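You operate a simulated robot arm through the tools that you are given. There is no shell and no other tool.

Carry out the task below with a simulated robot arm. There is one attempt and no reset: what you move stays moved.

Task
Swap the empty bottle for the full one and fill the trough to the green band.
Fine: shut the valve before the swap and again at the end; the empty bottle stands on the drip plate. Set down upright: grey-band water bottle.

The check looks at the end state, three seconds after you hand in, the way a careful person would. Anything else that was tipped, shoved, dropped, spilled or broken makes it a failure.

Robot
A 6-joint arm with a two-finger gripper, fixed in place. Base frame: the origin is at the foot of the arm, x ahead of it, y to its left, z up; the work surface is at about z = 0.782. Units: m, rad, N and s.
With the tool pointing down near the work surface it reaches from about 0.1 to 0.7 m from the base axis. Its first joint turns from -1.152 to 1.152 rad. Payload 2.45 kg.
The tool frame sits at the grasp point between the pads (the TCP): z along the fingers, y along the line on which they close. The tips reach 0.03 m beyond it. Largest opening 0.106 m; the body of the gripper starts 0.079 m behind the TCP.
Orientation is that of the tool frame in the base frame, as [roll, pitch, yaw] about the fixed x, y, z axes, in that order (R = Rz(yaw) Ry(pitch) Rx(roll)). With the fingers straight down and closing along the base's y, the tool's x points along the base's -x, its y along +y and its z along -z.

Tools
- The arm moves only by the tool send_rows. Its argument "moves" is a list of rows, each a list of 7 numbers: the gripper command, from -1 (shut) to 1 (fully open), values between in proportion, then the shift along the tool's x, y, z in m, then the turn, a rotation vector about the tool's x, y, z in rad. In form: [[jaw, tx, ty, tz, rx, ry, rz], ...]. A call has 1 to 20 rows; each row shifts and turns the commanded pose from where the row before left it, along the tool's axes as they then stand. Each row takes 0.2 s and may step no farther than 0.05 m and 0.15 rad from the row before; otherwise, or with a gripper value out of range, the whole call is refused. Where a pose cannot be reached the arm comes as near as it can. A force on the tool above 90 N (or 10 N above the force at the start of the call, whichever is more), or a blocked arm, ends the call early, and 0.2 s more pass. Each finger travels about 0.153 m/s and halts on what it meets, pressing with about 38 N; the grip force reading is that of the motor and also rises with nothing between the fingers. The clock runs only during rows and for 0.2 s after the last one: add rows that do not move to give the fingers time. It gives the time, the measured TCP pose, the force on the tool (base axes), the opening and the grip force at its end, in the units of the frame above (readings bear some noise), with the torque about the TCP (base axes, N m) and any sound that the robot's microphone picked up.
- Cameras (640 x 400 px; columns grow to the right, rows downward): "scene" is fixed at [0.07, 0.4254, 1.4024]; the picture's right is [-0.57, -0.82, 0.00], its down [-0.52, 0.35, -0.78] and it looks along [0.64, -0.44, -0.63] (base axes); focal length 316 px, centre (320, 200). "wrist" rides on the gripper at [0.076, -0.002, -0.106] in the tool frame; the picture's right is [0.02, 1.00, 0.00], its down [-0.78, 0.02, -0.62] and it looks along [-0.62, 0.01, 0.78] (tool axes); focal length 247 px, centre (320, 200). There is no depth. A picture from a camera that has moved, and an enlarged one, comes with that camera's place and axes in the base frame and with its lens. The place of the scene camera against the robot may be out by one fixed shift of up to 0.012 m in any direction.
- snapshot(camera): a new picture of that camera. The clock stands still meanwhile.
- inspect(camera, box): a new picture of the part [left, top, right, bottom] of that camera's present view, enlarged. The clock stands still meanwhile.
- sign_off(): hands the job in; it is judged then, once.

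Nothing tells you positions but the pictures and the camera data. Unless the task says otherwise, let go and move clear before handing in.

The tools are called after "Request:" as a command line: name --pt "numbers of a row" for each row, then --argument value for the rest, lists and objects as JSON in quotes. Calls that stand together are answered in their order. send_rows: Moves the arm, as the interface text tells. Its arguments: {"type":"object","properties":{"moves":{"type":"array","items":{"type":"array","items":{"type":"number"}}}},"required":["moves"]} The other tools are called the same way: snapshot (camera) takes a picture; inspect (camera, box) takes an enlarged picture of a part of a camera's view; sign_off () hands the job in.

At the start:

```text
time: 0.0
eef_pos: [0.3461, -0.0679, 1.0946]
ee_rot: [-3.141, 0.001, 3.14]
force: [1.0, 1.0, -0.5]
wrist_torque: [0.02, 0.01, -0.05]
gripper_width: 0.106
grasp_force: 0.0
```

scene: 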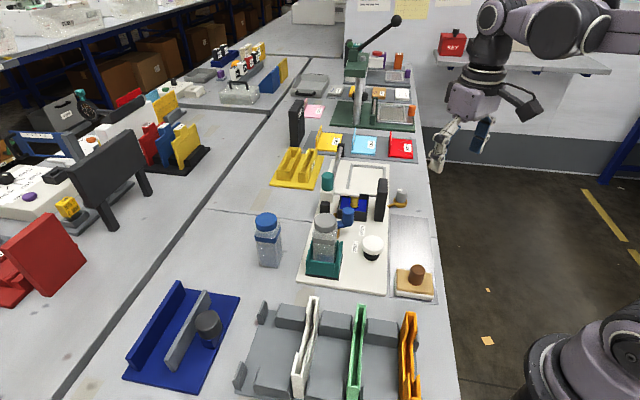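
wrist: 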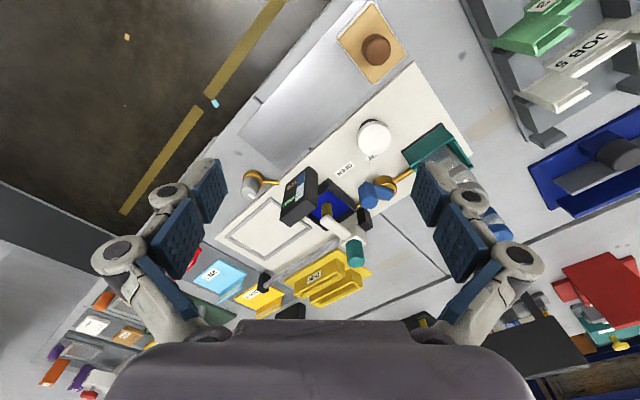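

I see a bench with a white board carrying a teal bottle holder, a bottle, a blue fitting, and a trough, with another blue-capped bottle beside it. I'll zoom in to identify the bottles, valve, trough and drip plate before moving.

Request:
inspect --camera "scene" --box '[240, 140, 450, 310]'

Request:
inspect --camera "wrist" --box '[200, 80, 500, 300]'

Request:
inspect --camera "scene" --box '[300, 150, 420, 230]'

Request:
inspect --camera "scene" --box '[240, 200, 360, 300]'

```text
2.35 times, centred on (345, 225) of scene
camera zoom: at [0.07, 0.4254, 1.4024], right [-0.57, -0.82, 0.0], down [-0.52, 0.35, -0.78], along [0.64, -0.44, -0.63], focal length 743 px, centre (261, 141)
```

zoom: 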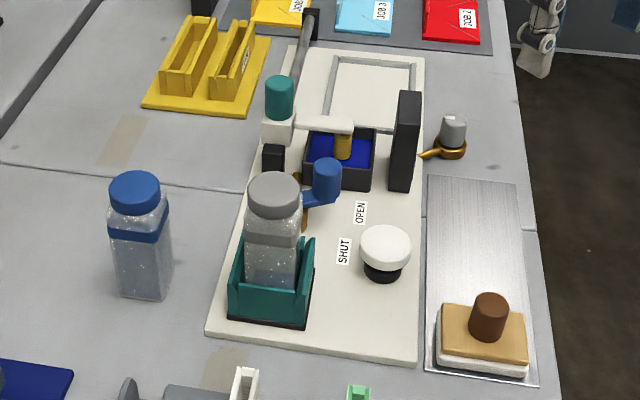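

```text
1.82 times, centred on (350, 190) of wrist
camera zoom: at [0.2687, -0.0702, 1.2033], right [-0.02, 1.0, 0.0], down [0.78, 0.02, 0.62], along [0.62, 0.01, -0.78], focal length 449 px, centre (266, 218)
```

zoom: 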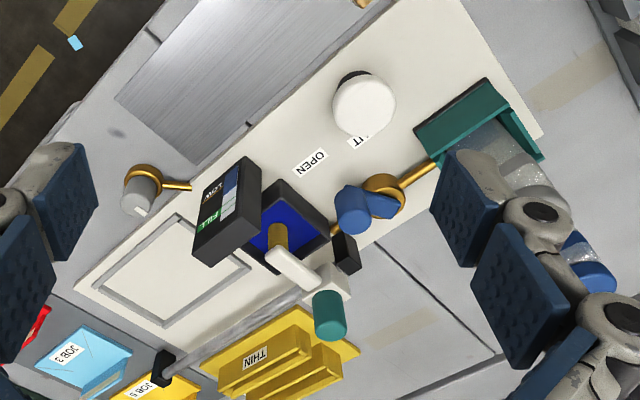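

```text
5.00 times, centred on (360, 190) of scene
camera zoom: at [0.07, 0.4254, 1.4024], right [-0.57, -0.82, 0.0], down [-0.52, 0.35, -0.78], along [0.64, -0.44, -0.63], focal length 1579 px, centre (120, 250)
```

zoom: 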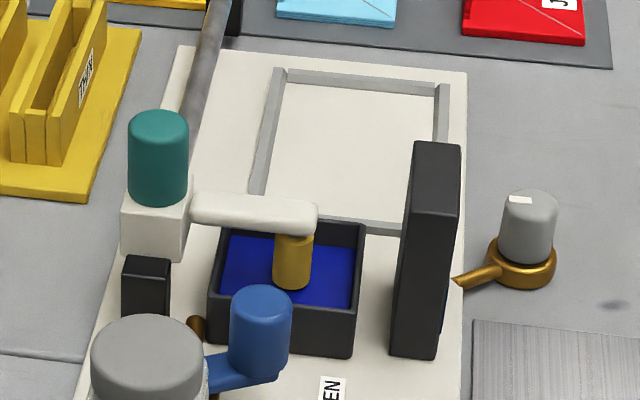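

```text
4.00 times, centred on (300, 250) of scene
camera zoom: at [0.07, 0.4254, 1.4024], right [-0.57, -0.82, 0.0], down [-0.52, 0.35, -0.78], along [0.64, -0.44, -0.63], focal length 1263 px, centre (400, 0)
```

zoom: 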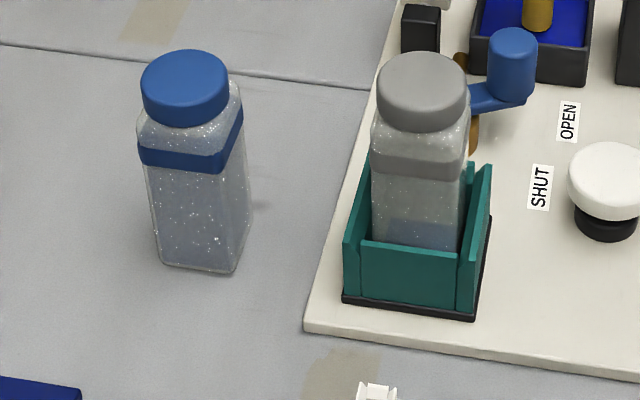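

I see the grey-banded bottle (low water) in a teal dock, a full blue-banded bottle on the bench, a blue lever valve near the OPEN/SHUT labels, a spout over the trough, and a dark gauge post. I'll zoom in on the details of the gauge, valve, white knob and dock before moving.

Request:
inspect --camera "wrist" --box '[270, 150, 390, 240]'

Request:
inspect --camera "wrist" --box '[330, 100, 450, 220]'

Request:
inspect --camera "wrist" --box '[390, 110, 530, 250]'

Request:
inspect --camera "scene" --box '[300, 190, 440, 300]'

```text
4.44 times, centred on (330, 195) of wrist
camera zoom: at [0.2687, -0.0702, 1.2033], right [-0.02, 1.0, 0.0], down [0.78, 0.02, 0.62], along [0.62, 0.01, -0.78], focal length 1098 px, centre (276, 222)
```

zoom: 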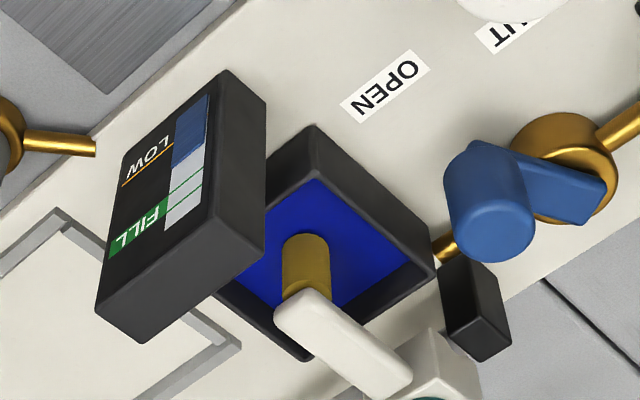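

```text
3.33 times, centred on (390, 160) of wrist
camera zoom: at [0.2687, -0.0702, 1.2033], right [-0.02, 1.0, 0.0], down [0.78, 0.02, 0.62], along [0.62, 0.01, -0.78], focal length 823 px, centre (87, 333)
```

zoom: 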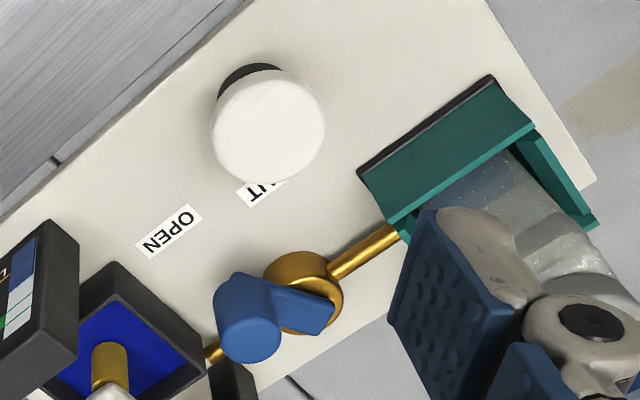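

```text
2.86 times, centred on (460, 180) of wrist
camera zoom: at [0.2687, -0.0702, 1.2033], right [-0.02, 1.0, 0.0], down [0.78, 0.02, 0.62], along [0.62, 0.01, -0.78], focal length 706 px, centre (-80, 257)
```

zoom: 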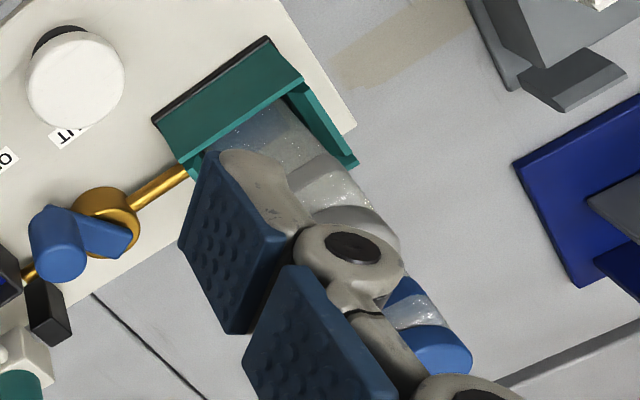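

```text
3.64 times, centred on (370, 245) of scene
camera zoom: at [0.07, 0.4254, 1.4024], right [-0.57, -0.82, 0.0], down [-0.52, 0.35, -0.78], along [0.64, -0.44, -0.63], focal length 1148 px, centre (138, 36)
```

zoom: 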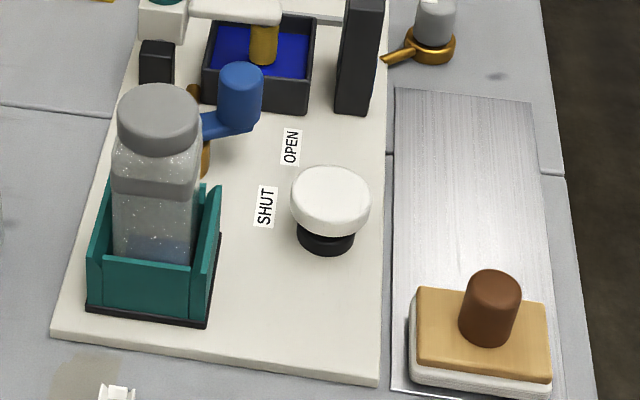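

The gauge's FILL band, the valve lever (knob near x 0.533, y 0.019, z 0.87) and the OPEN/SHUT labels are visible. I'll move the wrist camera over, staying high, to measure the valve pivot and dock more exactly.

Request:
send_rows --pt "1 0 0.04 0 0 0 0" --pt "1 0 0.04 0.01 0 0 0" --pt "1 0 0.04 0.02 0 0 0" --pt "1 0 0 0 0 0 0"

Request:
snapshot --camera "wrist"

Request:
inspect --camera "wrist" --box '[220, 90, 420, 230]'

```text
time: 1.0
eef_pos: [0.3469, 0.0524, 1.0643]
ee_rot: [3.141, 0.0, 3.141]
force: [-0.8, 0.7, 0.2]
wrist_torque: [0.0, 0.04, 0.0]
gripper_width: 0.1062
grasp_force: 0.0
```

```text
taken
camera wrist: at [0.2696, 0.0497, 1.172], right [-0.02, 1.0, 0.0], down [0.78, 0.02, 0.62], along [0.62, 0.01, -0.78], focal length 247 px, centre (320, 200)
```

wrist: 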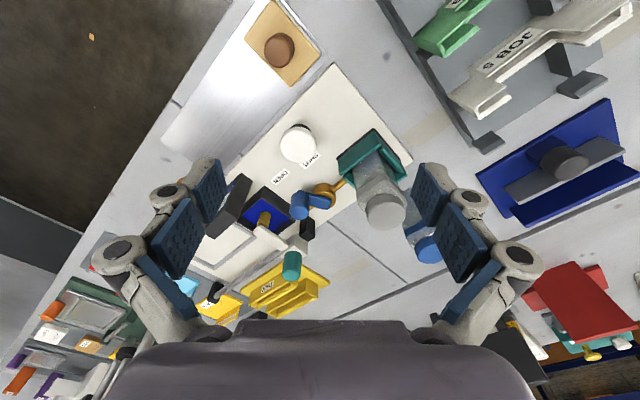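

```text
2.86 times, centred on (320, 160) of wrist
camera zoom: at [0.2696, 0.0497, 1.172], right [-0.02, 1.0, 0.0], down [0.78, 0.02, 0.62], along [0.62, 0.01, -0.78], focal length 706 px, centre (320, 314)
```

zoom: 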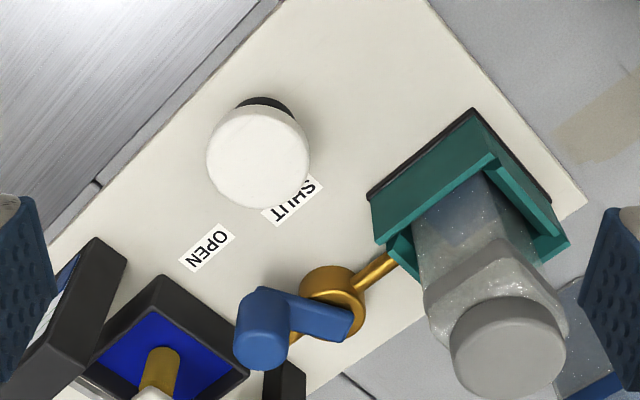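

The board is turned about 43° clockwise, and the lever seems to point at OPEN. I'll tilt the wrist camera to look straight down over the valve, staying well above everything, to measure angles precisely.

Request:
send_rows --pt "1 -0.045 0 0 0 0 0" --pt "1 -0.045 0 0 0 0 0" --pt "1 -0.045 0 0.0 0 0 0" --pt "1 -0.04 0 0.0 0 0 0" --pt "1 0 0 0 0 0.134 0" --pt "1 0 0 0 0 0.134 0" --pt "1 0 0 0 0 0.134 0" --pt "1 0 0 0 0 0.134 0" --pt "1 0 0 0 0 0.134 0" --pt "1 0 0 0 0 0 0"

Request:
snapshot --camera "wrist"

Request:
inspect --camera "wrist" --box '[220, 100, 460, 260]'

```text
time: 3.2
eef_pos: [0.522, 0.0528, 1.0653]
ee_rot: [3.139, -0.442, 3.141]
force: [-0.1, -0.4, 0.4]
wrist_torque: [-0.02, -0.02, 0.0]
gripper_width: 0.106
grasp_force: 0.1
out of reach, approached as far as the arm can: row 8, 9
```

```text
taken
camera wrist: at [0.4963, 0.0505, 1.1959], right [-0.02, 1.0, 0.01], down [0.97, 0.02, 0.23], along [0.23, 0.02, -0.97], focal length 247 px, centre (320, 200)
```

wrist: 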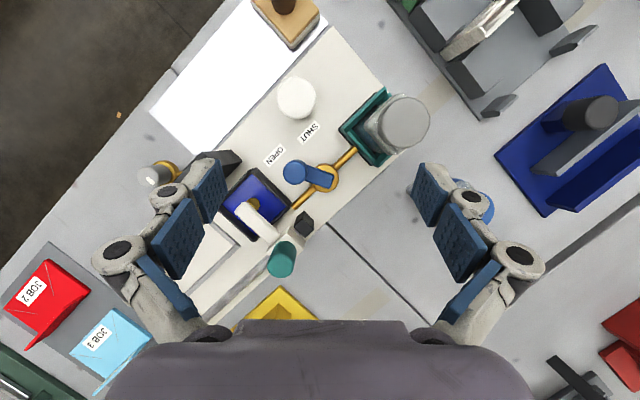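

```text
2.50 times, centred on (340, 180) of wrist
camera zoom: at [0.4963, 0.0505, 1.1959], right [-0.02, 1.0, 0.01], down [0.97, 0.02, 0.23], along [0.23, 0.02, -0.97], focal length 617 px, centre (270, 250)
```

zoom: 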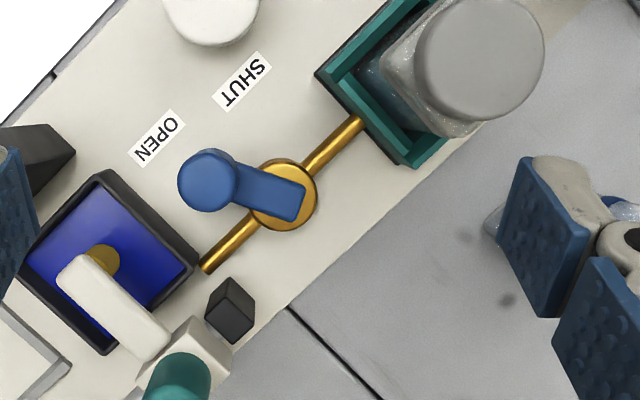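

From above, the lever pivots at about (0.551, 0.065) and its knob at (0.535, 0.022) points straight at OPEN, with SHUT about 48° clockwise. I'll bring the tool back upright and turn it so the fingers close along the knob's swing direction, then check where I am.

Request:
send_rows --pt "1 0 0 0 0 -0.134 0" --pt "1 0 0 0 0 -0.134 0" --pt "1 0 0 0 0 -0.134 0" --pt "1 0 0 0 0 0 0"

Request:
inspect --camera "scene" --box '[310, 170, 400, 240]'

```text
time: 4.2
eef_pos: [0.5204, 0.052, 1.066]
ee_rot: [3.139, -0.037, -3.141]
force: [0.3, 0.2, -1.3]
wrist_torque: [0.03, 0.05, -0.01]
gripper_width: 0.106
grasp_force: 0.0
```

```text
5.71 times, centred on (355, 205) of scene
camera zoom: at [0.07, 0.4254, 1.4024], right [-0.57, -0.82, 0.0], down [-0.52, 0.35, -0.78], along [0.64, -0.44, -0.63], focal length 1804 px, centre (120, 171)
```

zoom: 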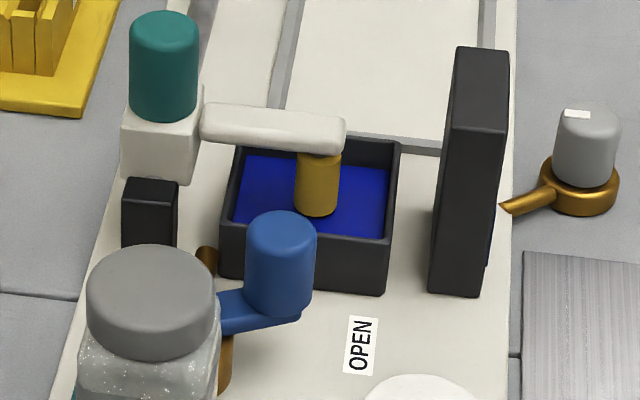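

The knob is about 0.032 m wide, spanning z 0.84 to 0.872. I'll level the tool, turn it 46°, narrow the jaws to about 0.05 and hover above the knob to check alignment.

Request:
send_rows --pt "1 0 0 0 0 -0.037 0" --pt "0.5 -0.0146 -0.03 0 0 0 0" --pt "0.0 0 0 0 0 0 -0.134" --pt "-0.06 0 0 0 0 0 -0.134" --pt "-0.06 0 0 0 0 0 -0.134" --pt "-0.06 0 0 0 0 0 -0.134" --pt "-0.06 0 0 0 0 0 -0.134" --pt "-0.06 0 0 0 0 0 -0.134" --pt "-0.06 0 0 0.04 0 0 0" --pt "-0.06 0 0 0.04 0 0 0" --pt "-0.06 0 0 0.04 0 0 0" --pt "-0.06 0 0 0 0 0 0"

Request:
snapshot --camera "wrist"

Request:
inspect --camera "scene" --box '[260, 100, 440, 260]'

```text
time: 6.8
eef_pos: [0.5363, 0.022, 0.9457]
ee_rot: [3.138, -0.001, -2.335]
force: [-0.2, 0.1, 0.3]
wrist_torque: [0.0, 0.0, -0.02]
gripper_width: 0.05
grasp_force: 0.1
```

```text
taken
camera wrist: at [0.484, -0.0345, 1.0535], right [-0.73, 0.68, 0.0], down [0.53, 0.57, 0.62], along [0.42, 0.46, -0.78], focal length 247 px, centre (320, 200)
```

wrist: 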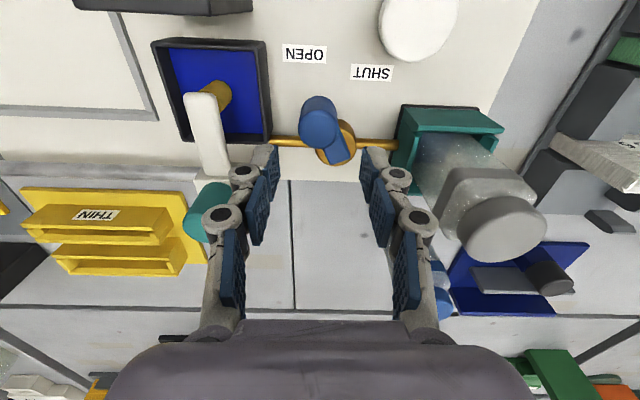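

```text
2.50 times, centred on (350, 180) of scene
camera zoom: at [0.07, 0.4254, 1.4024], right [-0.57, -0.82, 0.0], down [-0.52, 0.35, -0.78], along [0.64, -0.44, -0.63], focal length 790 px, centre (245, 250)
```

zoom: 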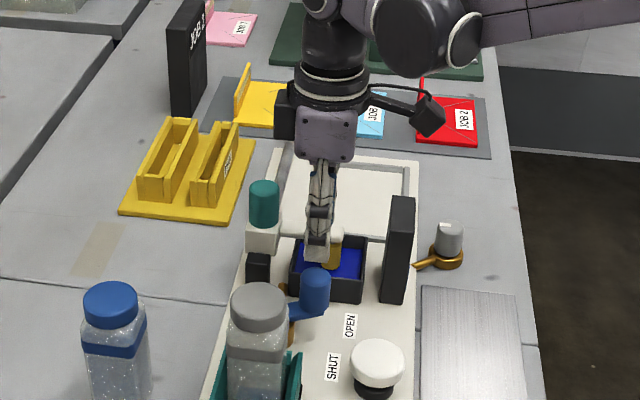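

The view is now square to the board, with the knob just ahead of the finger plane. I'll zoom in to fix the knob's exact centre before lowering.

Request:
inspect --camera "wrist" --box '[260, 70, 400, 180]'

Request:
inspect --camera "wrist" --box '[360, 90, 560, 270]'

```text
3.64 times, centred on (330, 125) of wrist
camera zoom: at [0.484, -0.0345, 1.0535], right [-0.73, 0.68, 0.0], down [0.53, 0.57, 0.62], along [0.42, 0.46, -0.78], focal length 898 px, centre (284, 473)
```

zoom: 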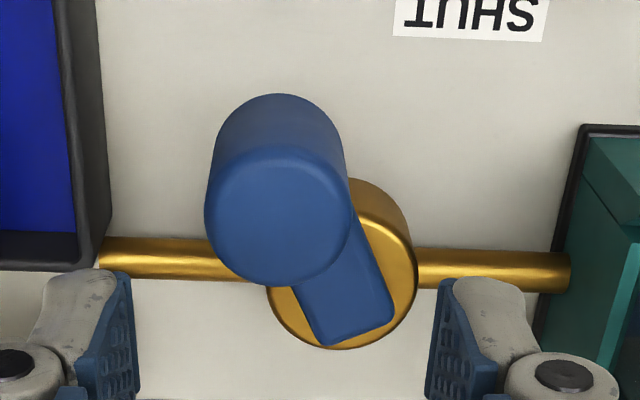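

```text
2.22 times, centred on (460, 180) of wrist
camera zoom: at [0.484, -0.0345, 1.0535], right [-0.73, 0.68, 0.0], down [0.53, 0.57, 0.62], along [0.42, 0.46, -0.78], focal length 549 px, centre (9, 244)
```

zoom: 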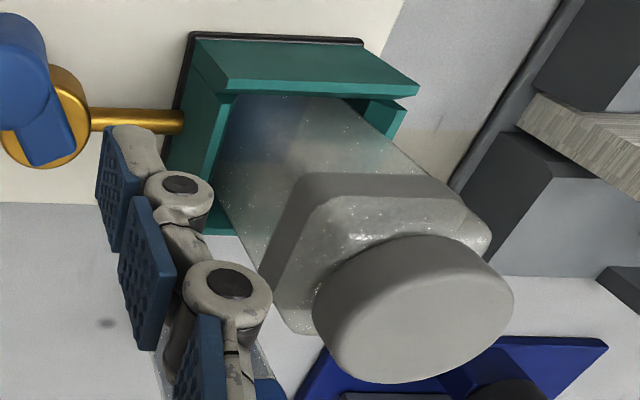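

The knob centre computes to (0.536, 0.021), directly under the TCP, and the knob is 0.031 m across. I'll lower over it and narrow the jaws to a loose cage, then check.

Request:
send_rows --pt "-0.06 0 0 0.03 0 0 0" --pt "-0.06 0 0 0.03 0 0 0" --pt "-0.06 0 0 0.017 0 0 0" --pt "-0.3 0 0 0 0 0 0" --pt "-0.3 0 0 0 0 0 0"

Request:
inspect --camera "scene" --box '[290, 140, 430, 260]'

Request:
snapshot --camera "wrist"

```text
time: 8.0
eef_pos: [0.5342, 0.0235, 0.8687]
ee_rot: [3.14, 0.0, -2.336]
force: [0.1, 0.3, -0.4]
wrist_torque: [-0.03, -0.03, 0.0]
gripper_width: 0.0375
grasp_force: 0.4
```

```text
3.33 times, centred on (360, 200) of scene
camera zoom: at [0.07, 0.4254, 1.4024], right [-0.57, -0.82, 0.0], down [-0.52, 0.35, -0.78], along [0.64, -0.44, -0.63], focal length 1053 px, centre (187, 200)
```

zoom: 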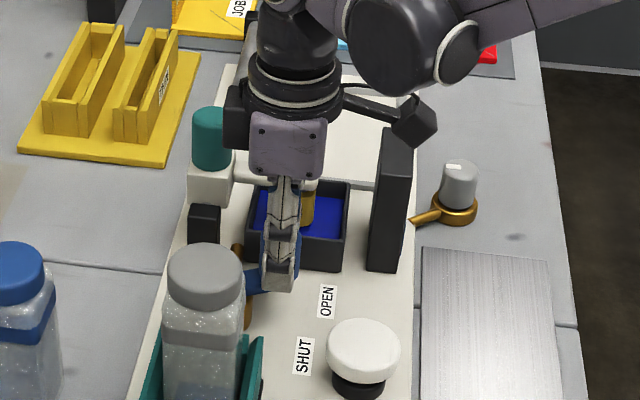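

```text
taken
camera wrist: at [0.4823, -0.0336, 0.9761], right [-0.73, 0.68, 0.0], down [0.53, 0.57, 0.62], along [0.42, 0.46, -0.78], focal length 247 px, centre (320, 200)
```

wrist: 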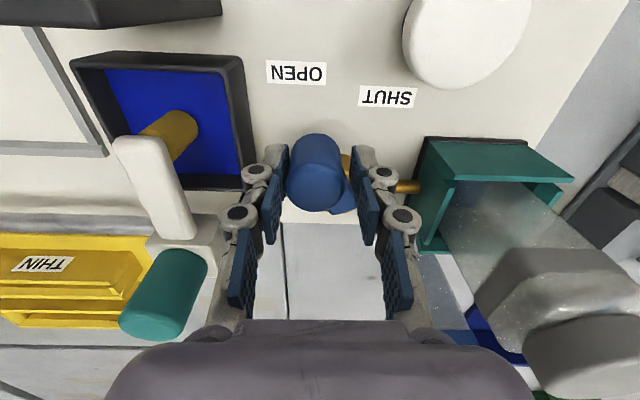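

The knob sits between the fingers with no contact force. I'll swing it along its arc towards SHUT in small steps.

Request:
send_rows --pt "-0.3 0.0031 0.0086 0 0 0 0" --pt "-0.3 0.0012 0.0091 0 0 0 0" --pt "-0.3 -0.0009 0.01 0 0 0 0" --pt "-0.3 0 0 0 0 0 0"

Request:
snapshot --camera "wrist"

```text
time: 9.0
eef_pos: [0.5114, 0.0404, 0.8676]
ee_rot: [3.139, -0.001, -2.336]
force: [0.5, -0.2, 1.0]
wrist_torque: [-0.02, -0.01, 0.01]
gripper_width: 0.0374
grasp_force: 0.4
```

```text
taken
camera wrist: at [0.4597, -0.0166, 0.9764], right [-0.73, 0.68, 0.0], down [0.53, 0.57, 0.62], along [0.42, 0.46, -0.78], focal length 247 px, centre (320, 200)
```

wrist: 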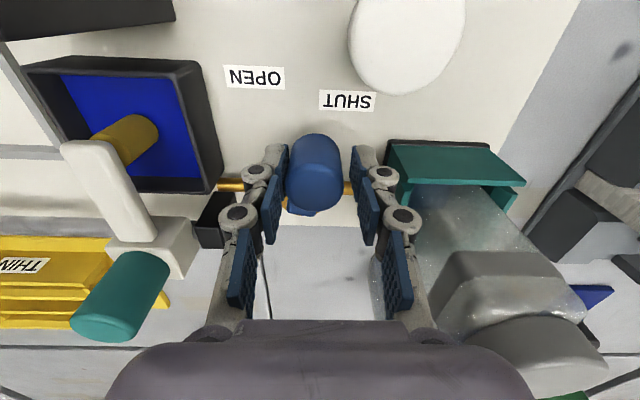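

The knob is following freely. I'll keep going towards the SHUT mark and watch the force for a stop.

Request:
send_rows --pt "-0.3 -0.002 0.006 0 0 0 0" --pt "-0.3 -0.0025 0.006 0 0 0 0" --pt "-0.3 0 0 0 0 0 0"

Request:
snapshot --camera "wrist"

```text
time: 9.8
eef_pos: [0.5072, 0.0521, 0.8682]
ee_rot: [3.139, 0.002, -2.337]
force: [0.8, -0.1, -0.2]
wrist_torque: [0.01, -0.01, 0.0]
gripper_width: 0.0379
grasp_force: 0.2
```

```text
taken
camera wrist: at [0.4546, -0.0051, 0.9768], right [-0.74, 0.68, 0.0], down [0.53, 0.57, 0.62], along [0.42, 0.46, -0.78], focal length 247 px, centre (320, 200)
```

wrist: 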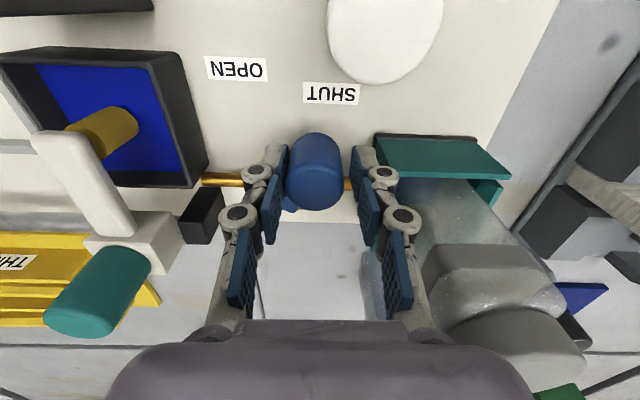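

The lever is at roughly the SHUT heading with very low force. I'll check finger clearance to the dock wall before nudging any farther.

Request:
inspect --camera "scene" --box '[295, 180, 395, 290]'

Request:
inspect --camera "wrist" --box '[240, 80, 440, 240]'

```text
3.64 times, centred on (345, 235) of scene
camera zoom: at [0.07, 0.4254, 1.4024], right [-0.57, -0.82, 0.0], down [-0.52, 0.35, -0.78], along [0.64, -0.44, -0.63], focal length 1148 px, centre (229, 73)
```

zoom: 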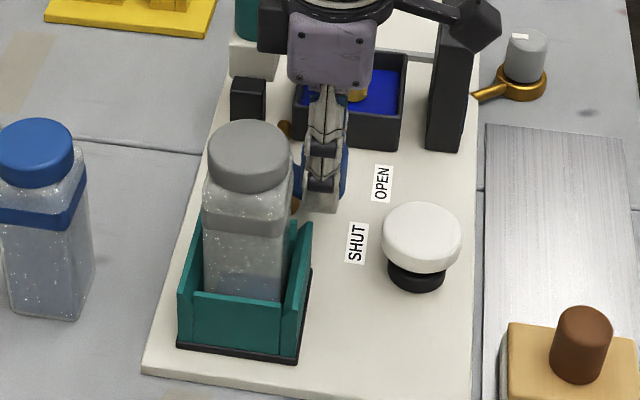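

```text
2.50 times, centred on (340, 160) of wrist
camera zoom: at [0.4546, -0.0051, 0.9768], right [-0.74, 0.68, 0.0], down [0.53, 0.57, 0.62], along [0.42, 0.46, -0.78], focal length 617 px, centre (270, 300)
```

zoom: 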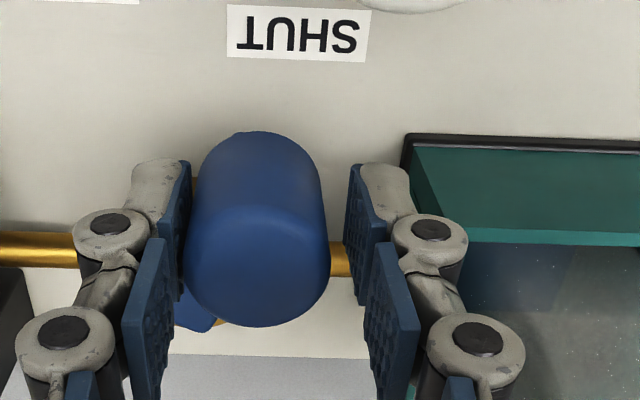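

The lever now points at the SHUT mark (about -161°). I'll nudge 3 mm further to feel for the end stop; there is about 8 mm of clearance to the dock.

Request:
send_rows --pt "-0.3 -0.0013 0.0027 0 0 0 0" --pt "-0.3 0 0 0 0 0 0" --pt "-0.3 0 0 0 0 0 0"

Request:
inspect --camera "wrist" --box '[240, 80, 440, 240]'

```text
time: 10.6
eef_pos: [0.5057, 0.0544, 0.8699]
ee_rot: [3.138, 0.001, -2.337]
force: [0.3, 0.1, 0.0]
wrist_torque: [-0.02, -0.02, 0.03]
gripper_width: 0.0378
grasp_force: 0.4
```

```text
2.50 times, centred on (340, 160) of wrist
camera zoom: at [0.4536, -0.0025, 0.9764], right [-0.73, 0.68, 0.0], down [0.53, 0.57, 0.62], along [0.42, 0.46, -0.78], focal length 617 px, centre (270, 300)
```

zoom: 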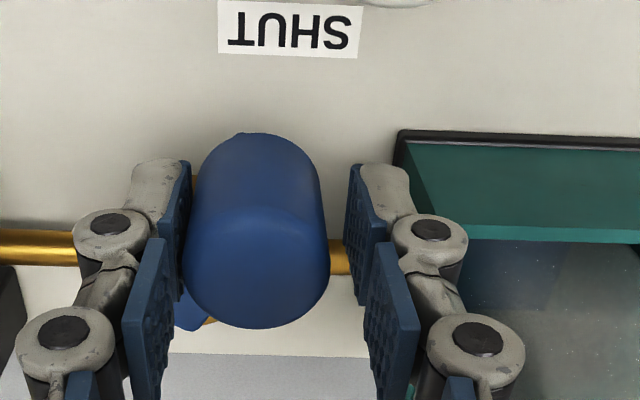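

No stop felt yet and the lever has passed slightly beyond the SHUT direction. I'll lift straight up and look at where the lever rests.

Request:
send_rows --pt "-0.2 0 -0.002 0 0 0 0" --pt "-0.1 0 0 -0.03 0 0 0" --pt "-0.1 0 0 -0.04 0 0 0" --pt "-0.1 0 0 -0.04 0 0 0" --pt "-0.1 0 0 0 0 0 0"

Request:
inspect --camera "wrist" --box '[220, 60, 440, 220]'

Request:
inspect --camera "scene" --box '[290, 180, 410, 290]'

```text
time: 11.8
eef_pos: [0.5092, 0.0504, 0.9776]
ee_rot: [3.14, -0.001, -2.338]
force: [0.6, 0.4, -0.1]
wrist_torque: [0.01, 0.0, -0.01]
gripper_width: 0.0477
grasp_force: 0.0
```

```text
2.50 times, centred on (330, 140) of wrist
camera zoom: at [0.4556, -0.0056, 1.0855], right [-0.73, 0.68, 0.0], down [0.53, 0.57, 0.62], along [0.42, 0.46, -0.78], focal length 617 px, centre (295, 350)
```

zoom: 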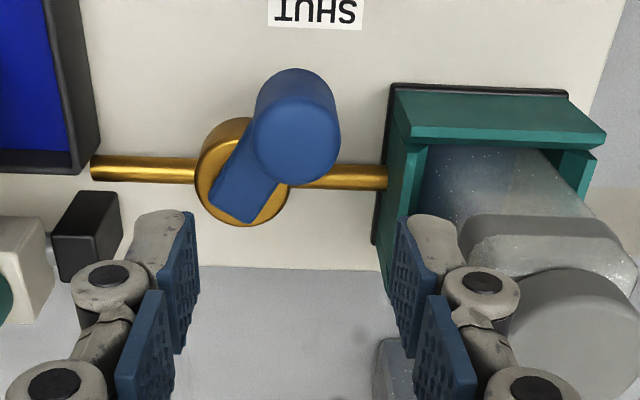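

```text
3.64 times, centred on (350, 235) of scene
camera zoom: at [0.07, 0.4254, 1.4024], right [-0.57, -0.82, 0.0], down [-0.52, 0.35, -0.78], along [0.64, -0.44, -0.63], focal length 1148 px, centre (211, 73)
```

zoom: 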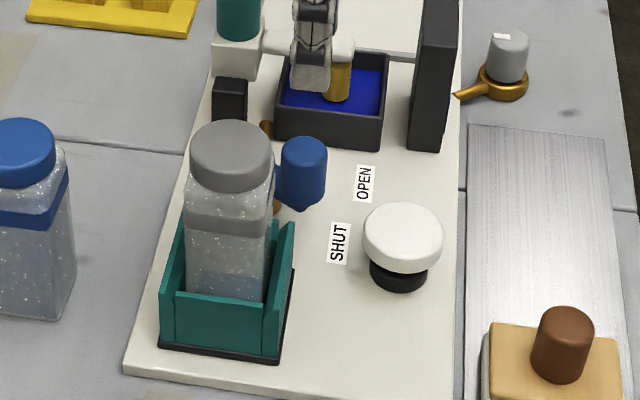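

The lever rests a little past the SHUT mark (about -168°) without a firm stop felt. I'll re-cage the knob and nudge gently to find the end stop so the valve is certainly shut.

Request:
send_rows --pt "-0.06 0 0.002 0.04 0 0 0" --pt "-0.06 0 0 0.04 0 0 0" --pt "-0.06 0 0 0.028 0 0 0" --pt "-0.3 0 0 0 0 0 0" --pt "-0.3 0 0 0 0 0 0"

Request:
send_rows --pt "-0.3 -0.0012 0.0018 0 0 0 0" --pt "-0.3 0 0 0 0 0 0"

Request:
send_rows --pt "-0.3 -0.0012 0.0018 0 0 0 0" --pt "-0.3 0 0 0 0 0 0"

Request:
send_rows --pt "-0.3 -0.0012 0.0018 0 0 0 0" --pt "-0.3 0 0 0 0 0 0"

```text
time: 13.0
eef_pos: [0.506, 0.0517, 0.871]
ee_rot: [3.138, 0.0, -2.336]
force: [0.4, 0.2, 0.0]
wrist_torque: [-0.03, 0.02, 0.01]
gripper_width: 0.037
grasp_force: 0.1
```

```text
time: 13.6
eef_pos: [0.5057, 0.0559, 0.8712]
ee_rot: [3.139, 0.0, -2.339]
force: [0.4, -1.4, -0.4]
wrist_torque: [-0.04, 0.0, -0.01]
gripper_width: 0.0375
grasp_force: 0.7
```

```text
time: 14.2
eef_pos: [0.5048, 0.0575, 0.8706]
ee_rot: [3.138, 0.0, -2.339]
force: [-0.2, -0.2, -0.5]
wrist_torque: [-0.03, -0.03, 0.01]
gripper_width: 0.0379
grasp_force: 0.6
```

```text
time: 14.8
eef_pos: [0.5046, 0.06, 0.8714]
ee_rot: [3.138, 0.0, -2.338]
force: [2.0, -0.7, 1.1]
wrist_torque: [0.0, -0.06, -0.01]
gripper_width: 0.0381
grasp_force: 0.8
```

Still little force. I'll look at where the knob sits between the fingers and how close the dock wall is.

Request:
inspect --camera "wrist" --box '[240, 80, 440, 240]'

Request:
inspect --camera "scene" --box '[310, 200, 380, 250]'

```text
2.50 times, centred on (340, 160) of wrist
camera zoom: at [0.4526, 0.0028, 0.9785], right [-0.73, 0.68, 0.0], down [0.53, 0.57, 0.62], along [0.42, 0.46, -0.78], focal length 617 px, centre (270, 300)
```

zoom: 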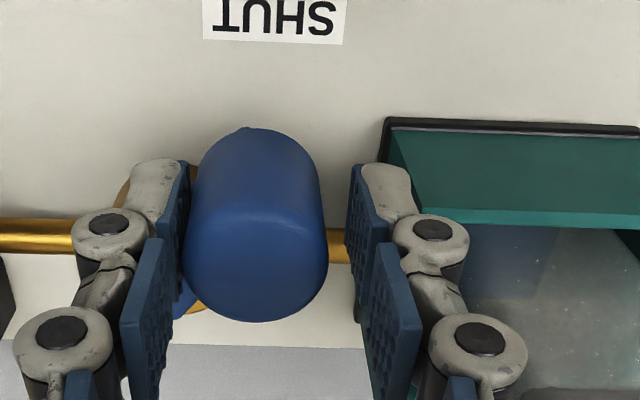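

```text
8.00 times, centred on (345, 225) of scene
camera zoom: at [0.07, 0.4253, 1.4024], right [-0.57, -0.82, 0.0], down [-0.52, 0.35, -0.78], along [0.64, -0.44, -0.63], focal length 2526 px, centre (120, 0)
```

zoom: 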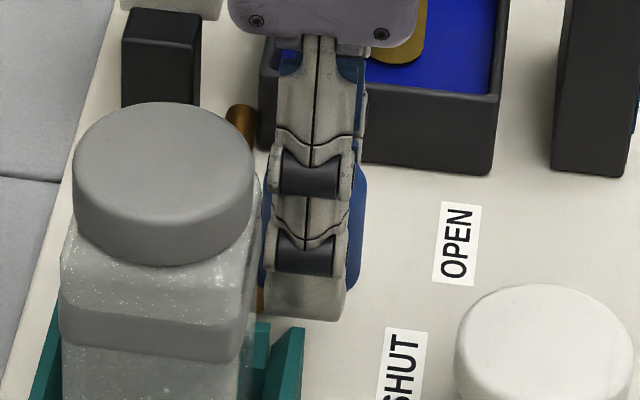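

The lever keeps moving freely, now about 13° past the SHUT mark. I'll do a final push with closed fingers from the trough side, clear of the dock, to look for the end stop.

Request:
send_rows --pt "-0.1 0 -0.002 0 0 0 0" --pt "-0.1 0 0 -0.04 0 0 0" --pt "-0.1 0 0 -0.03 0 0 0" --pt "-0.6 0 -0.02 0 0 0 0" --pt "-1 0 -0.02 0 0 0 0" --pt "-1 0 0 0 0 0 0" --pt "-1 0 0 0 0 0 0"

Request:
snapshot --camera "wrist"

```text
time: 16.4
eef_pos: [0.5337, 0.0293, 0.9398]
ee_rot: [3.138, -0.001, -2.339]
force: [-0.4, -0.6, -0.4]
wrist_torque: [0.03, 0.01, 0.02]
gripper_width: 0.0
grasp_force: 28.3
```

```text
taken
camera wrist: at [0.4819, -0.0274, 1.0473], right [-0.73, 0.68, 0.0], down [0.53, 0.57, 0.62], along [0.42, 0.46, -0.78], focal length 247 px, centre (320, 200)
```

wrist: 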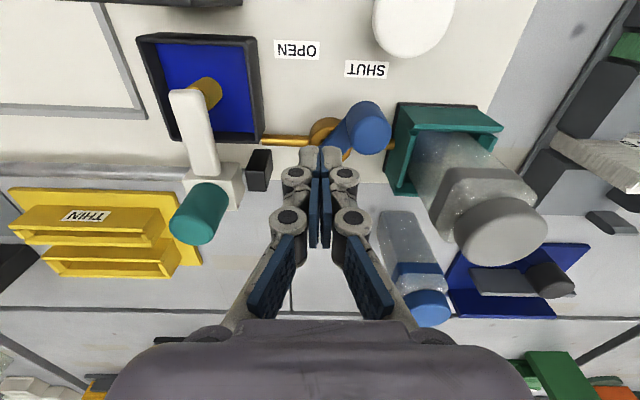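

Now the lever and the dock are clearly visible with closed fingers. I'll zoom in on the lever to measure the angle.

Request:
inspect --camera "wrist" --box '[270, 80, 410, 180]'

Request:
inspect --camera "wrist" --box '[360, 90, 560, 330]'

```text
4.00 times, centred on (340, 130) of wrist
camera zoom: at [0.4819, -0.0274, 1.0473], right [-0.73, 0.68, 0.0], down [0.53, 0.57, 0.62], along [0.42, 0.46, -0.78], focal length 988 px, centre (240, 480)
```

zoom: 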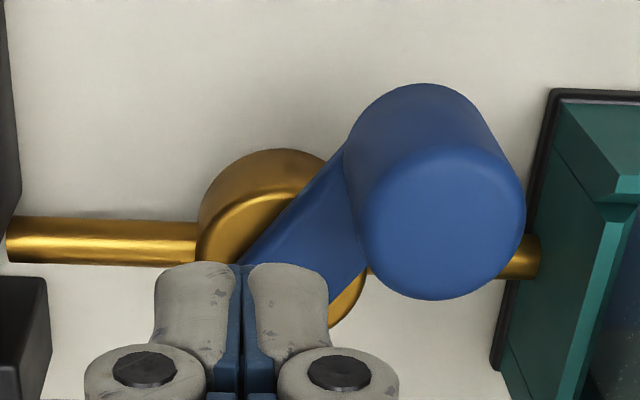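

```text
1.67 times, centred on (460, 210) of wrist
camera zoom: at [0.4819, -0.0274, 1.0473], right [-0.73, 0.68, 0.0], down [0.53, 0.57, 0.62], along [0.42, 0.46, -0.78], focal length 412 px, centre (87, 183)
```

zoom: 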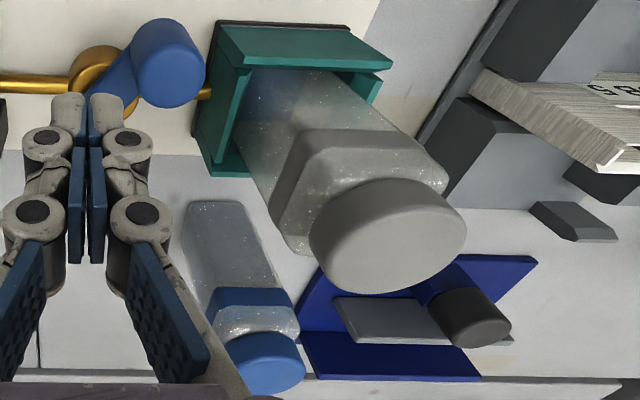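

The lever is at about -173°. I'll lower the closed fingers beside the knob and push gently along the arc, watching for resistance.

Request:
send_rows --pt "-1 0 0 0.04 0 0 0" --pt "-1 0 0 0.03 0 0 0" --pt "-1 0 0 0 0 0 0"

Request:
send_rows --pt "-1 0 0.004 0 0 0 0" --pt "-1 0 0.004 0 0 0 0" --pt "-1 0 0 0 0 0 0"

Request:
send_rows --pt "-1 -0.001 0.003 0 0 0 0" --pt "-1 -0.001 0.003 0 0 0 0" --pt "-1 0 0 0 0 0 0"

Request:
inspect --camera "wrist" --box '[240, 80, 440, 240]'

```text
time: 17.2
eef_pos: [0.5338, 0.0326, 0.8692]
ee_rot: [3.138, 0.0, -2.336]
force: [0.1, 1.0, 0.3]
wrist_torque: [-0.01, 0.01, -0.01]
gripper_width: 0.0
grasp_force: 27.7
```

```text
time: 18.0
eef_pos: [0.528, 0.0366, 0.8701]
ee_rot: [3.138, -0.001, -2.336]
force: [0.7, -0.5, -0.4]
wrist_torque: [0.02, -0.03, 0.01]
gripper_width: 0.0001
grasp_force: 28.4
```

```text
time: 18.8
eef_pos: [0.5277, 0.039, 0.8704]
ee_rot: [-3.139, -0.002, -2.341]
force: [8.9, -21.4, 4.9]
wrist_torque: [0.07, 0.05, 0.11]
gripper_width: 0.0
grasp_force: 28.5
```

```text
2.50 times, centred on (340, 160) of wrist
camera zoom: at [0.4746, -0.0172, 0.9781], right [-0.73, 0.68, 0.0], down [0.53, 0.58, 0.62], along [0.42, 0.45, -0.79], focal length 617 px, centre (270, 300)
```

zoom: 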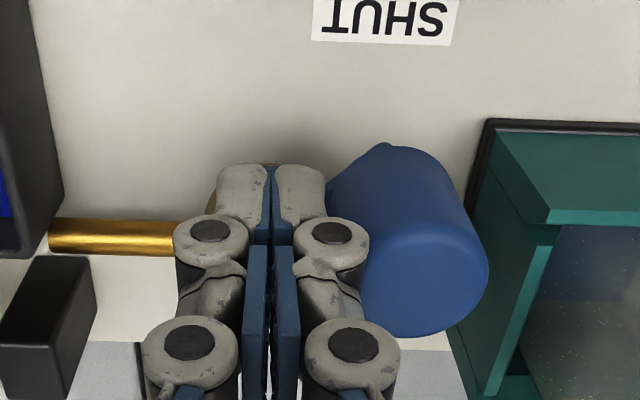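

A firm 23 N reaction against the swing direction: the lever has reached its end stop, so the valve is fully shut. I'll back off, lift clear, and go look at the gauge and bottles.

Request:
send_rows --pt "-1 0.001 -0.008 0 0 0 0" --pt "-1 0 -0.004 0 0 0 0" --pt "-0.8 0 0 -0.04 0 0 0" --pt "-0.5 0 0 -0.04 0 0 0" --pt "0 0 0 -0.04 0 0 0" --pt "0.5 0 0 -0.04 0 0 0" --pt "0.5 0 0 0 0 0 0"

Request:
snapshot --camera "wrist"

Request:
inspect --camera "scene" --box '[240, 180, 400, 300]'

```text
time: 20.4
eef_pos: [0.5378, 0.0336, 1.0321]
ee_rot: [3.138, -0.002, -2.34]
force: [0.2, -0.7, -0.5]
wrist_torque: [0.04, 0.01, 0.0]
gripper_width: 0.0794
grasp_force: 0.1
```

```text
taken
camera wrist: at [0.4845, -0.0231, 1.1394], right [-0.73, 0.68, 0.0], down [0.53, 0.57, 0.62], along [0.42, 0.46, -0.78], focal length 247 px, centre (320, 200)
```

wrist: 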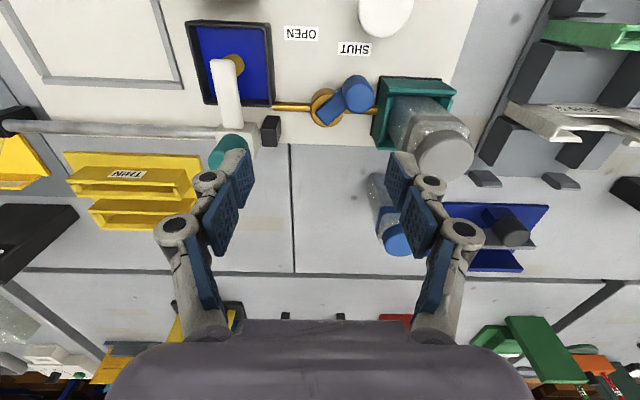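

```text
3.33 times, centred on (320, 240) of scene
camera zoom: at [0.07, 0.4254, 1.4024], right [-0.57, -0.82, 0.0], down [-0.52, 0.35, -0.78], along [0.64, -0.44, -0.63], focal length 1053 px, centre (320, 67)
```

zoom: 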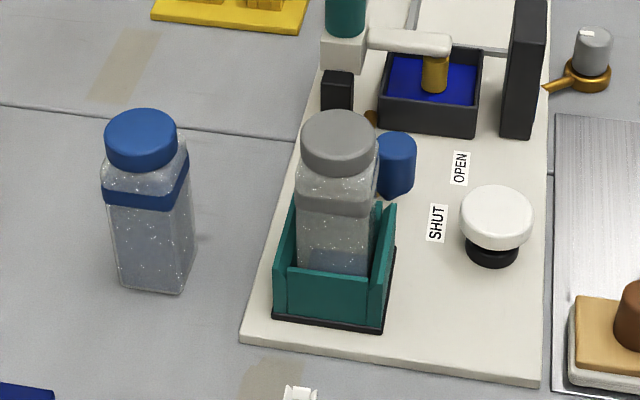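

Valve is shut, lever tucked against its stop. Next I'll measure the dock and grey bottle from this board-aligned view.

Request:
inspect --camera "wrist" --box '[350, 60, 500, 190]'

Request:
inspect --camera "scene" --box '[290, 205, 370, 275]'

```text
3.08 times, centred on (425, 125) of wrist
camera zoom: at [0.4845, -0.0231, 1.1394], right [-0.73, 0.68, 0.0], down [0.53, 0.57, 0.62], along [0.42, 0.46, -0.78], focal length 760 px, centre (-3, 431)
```

zoom: 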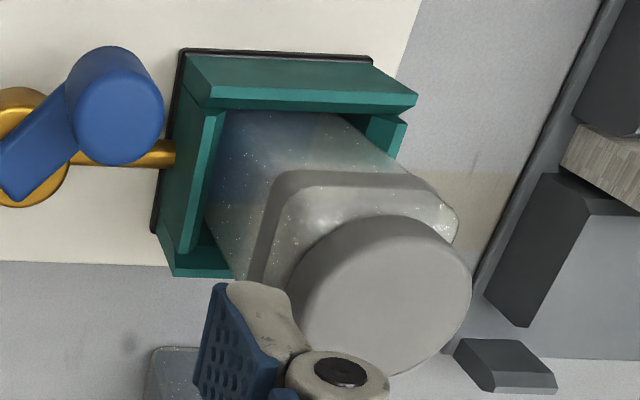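

```text
5.71 times, centred on (330, 240) of scene
camera zoom: at [0.07, 0.4254, 1.4024], right [-0.57, -0.82, 0.0], down [-0.52, 0.35, -0.78], along [0.64, -0.44, -0.63], focal length 1804 px, centre (263, -29)
```

zoom: 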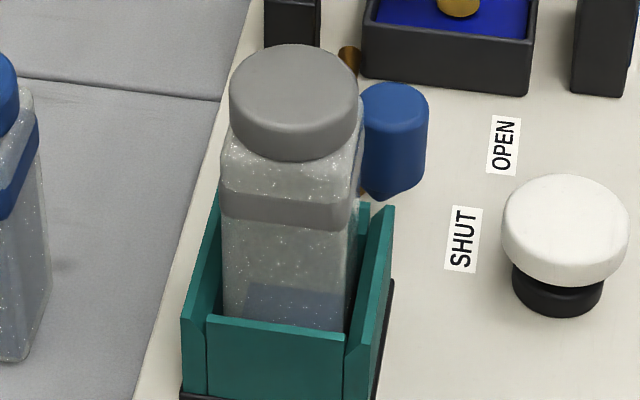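

The grey cap top centre is at about (0.476, 0.131, 0.943), aligned with the board. I'll turn the tool 90° so the fingers close across the board's short axis, clear of the valve, and hover over the bottle.

Request:
send_rows --pt "1 0 0 0 0 0 0.144" --pt "1 0 0 0 0 0 0.144" --pt "1 0 0 0 0 0 0.144" --pt "1 0 0 0 0 0 0.144" --pt "1 0 0 0 0 0 0.144" --pt "1 0 0 0 0 0 0.144" --pt "1 0 0 0 0 0 0.144" --pt "1 0 0 0 0 0 0.144" --pt "1 0 0 0 0 0 0.144" --pt "1 0 0 0 0 0 0.144" --pt "1 0 0 0 0 0 0.142" --pt "1 0.0373 0.0085 0 0 0 0" --pt "1 0.0373 0.0085 0 0 0 0" --pt "1 0.0374 0.0085 0 0 0 0" --pt "1 0 0 0 0 0 0"

Request:
snapshot --camera "wrist"

Request:
snapshot --camera "scene"

```text
time: 23.6
eef_pos: [0.4715, 0.1304, 1.0319]
ee_rot: [3.141, -0.002, 2.363]
force: [0.9, -0.8, -0.3]
wrist_torque: [0.03, 0.01, -0.01]
gripper_width: 0.1058
grasp_force: 0.0
```

```text
taken
camera wrist: at [0.4154, 0.1823, 1.1395], right [0.69, 0.73, 0.0], down [0.57, -0.54, 0.62], along [0.45, -0.43, -0.79], focal length 247 px, centre (320, 200)
```

wrist: 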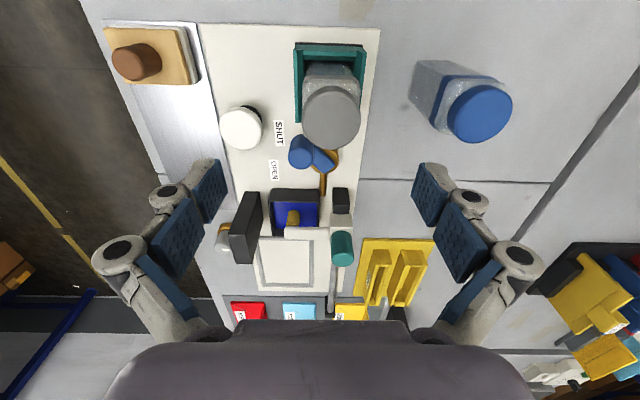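

```text
taken
```

scene: 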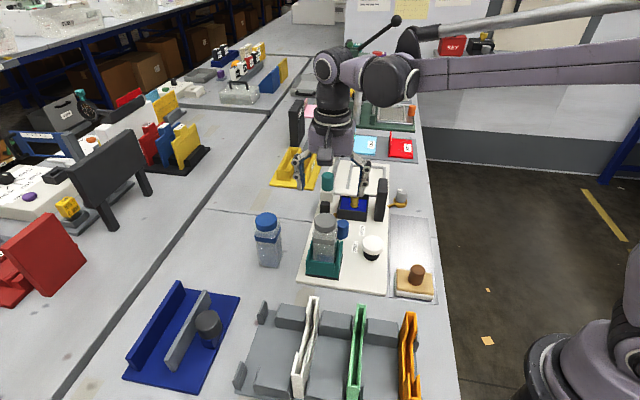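

I'm hovering above the grey bottle with jaws fully open. I'll zoom to verify the cap centre before lowering.

Request:
inspect --camera "wrist" --box '[270, 30, 410, 170]'

Request:
inspect --camera "wrist" --box '[390, 40, 540, 160]'

Request:
inspect --camera "wrist" --box '[90, 10, 290, 210]'

```text
2.86 times, centred on (340, 100) of wrist
camera zoom: at [0.4154, 0.1823, 1.1395], right [0.69, 0.73, 0.0], down [0.57, -0.54, 0.62], along [0.45, -0.43, -0.79], focal length 706 px, centre (263, 486)
```

zoom: 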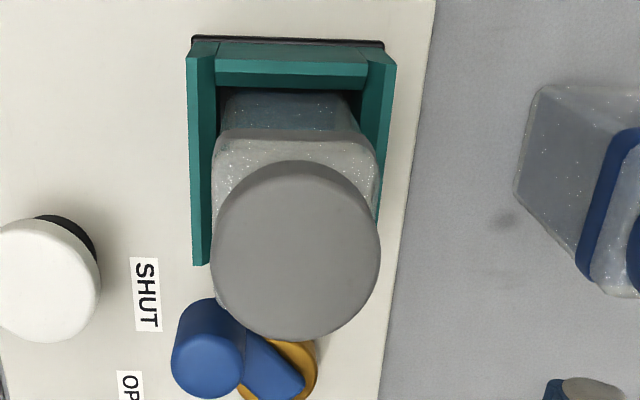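

```text
3.33 times, centred on (465, 100) of wrist
camera zoom: at [0.4154, 0.1823, 1.1395], right [0.69, 0.73, 0.0], down [0.57, -0.54, 0.62], along [0.45, -0.43, -0.79], focal length 823 px, centre (-163, 533)
```

zoom: 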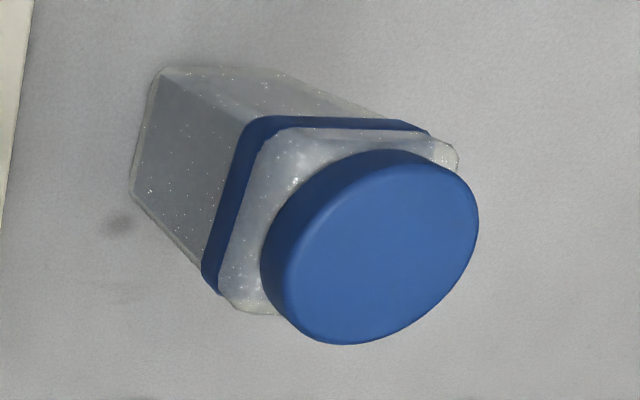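

```text
2.00 times, centred on (190, 110) of wrist
camera zoom: at [0.4154, 0.1823, 1.1395], right [0.69, 0.73, 0.0], down [0.57, -0.54, 0.62], along [0.45, -0.43, -0.79], focal length 494 px, centre (580, 380)
```

zoom: 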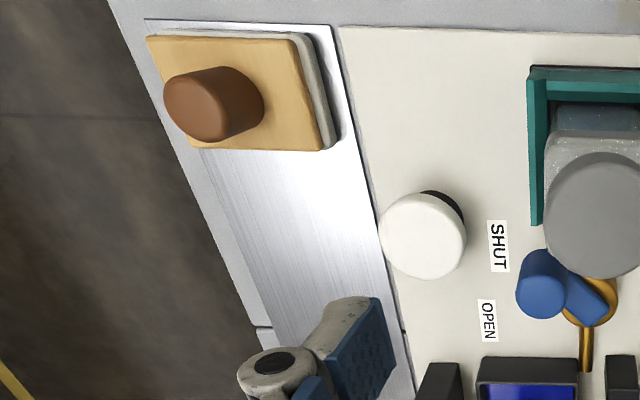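

The two wrist views together put the cap at (0.4755, 0.138, 0.935), so I need a small shift. I'll correct it, lower partway, and check that the fingers straddle the cap.

Request:
send_rows --pt "1 0.002 0.007 0 0 0 0" --pt "1 0 0 0.035 0 0 0" --pt "1 0 0 0.035 0 0 0" --pt "1 0 0 0 0 0 0"

Request:
snapshot --camera "wrist"

Request:
inspect --camera "scene" --box '[270, 160, 390, 280]'

```text
time: 24.6
eef_pos: [0.4753, 0.1367, 0.9609]
ee_rot: [-3.141, -0.004, 2.363]
force: [0.1, -0.3, 0.5]
wrist_torque: [0.0, 0.0, -0.02]
gripper_width: 0.1063
grasp_force: 0.1
```

```text
taken
camera wrist: at [0.4198, 0.1877, 1.0685], right [0.69, 0.73, 0.0], down [0.57, -0.54, 0.62], along [0.45, -0.43, -0.79], focal length 247 px, centre (320, 200)
```

wrist: 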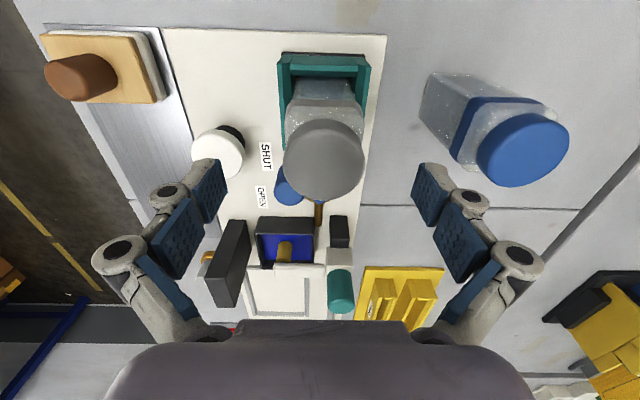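

```text
3.33 times, centred on (330, 220) of scene
camera zoom: at [0.07, 0.4254, 1.4024], right [-0.57, -0.82, 0.0], down [-0.52, 0.35, -0.78], along [0.64, -0.44, -0.63], focal length 1053 px, centre (287, 133)
```

zoom: 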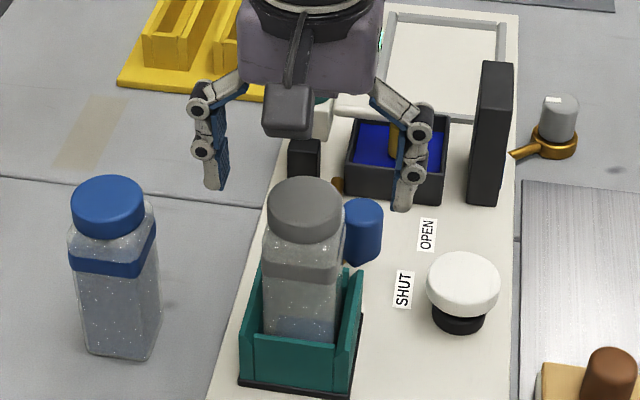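

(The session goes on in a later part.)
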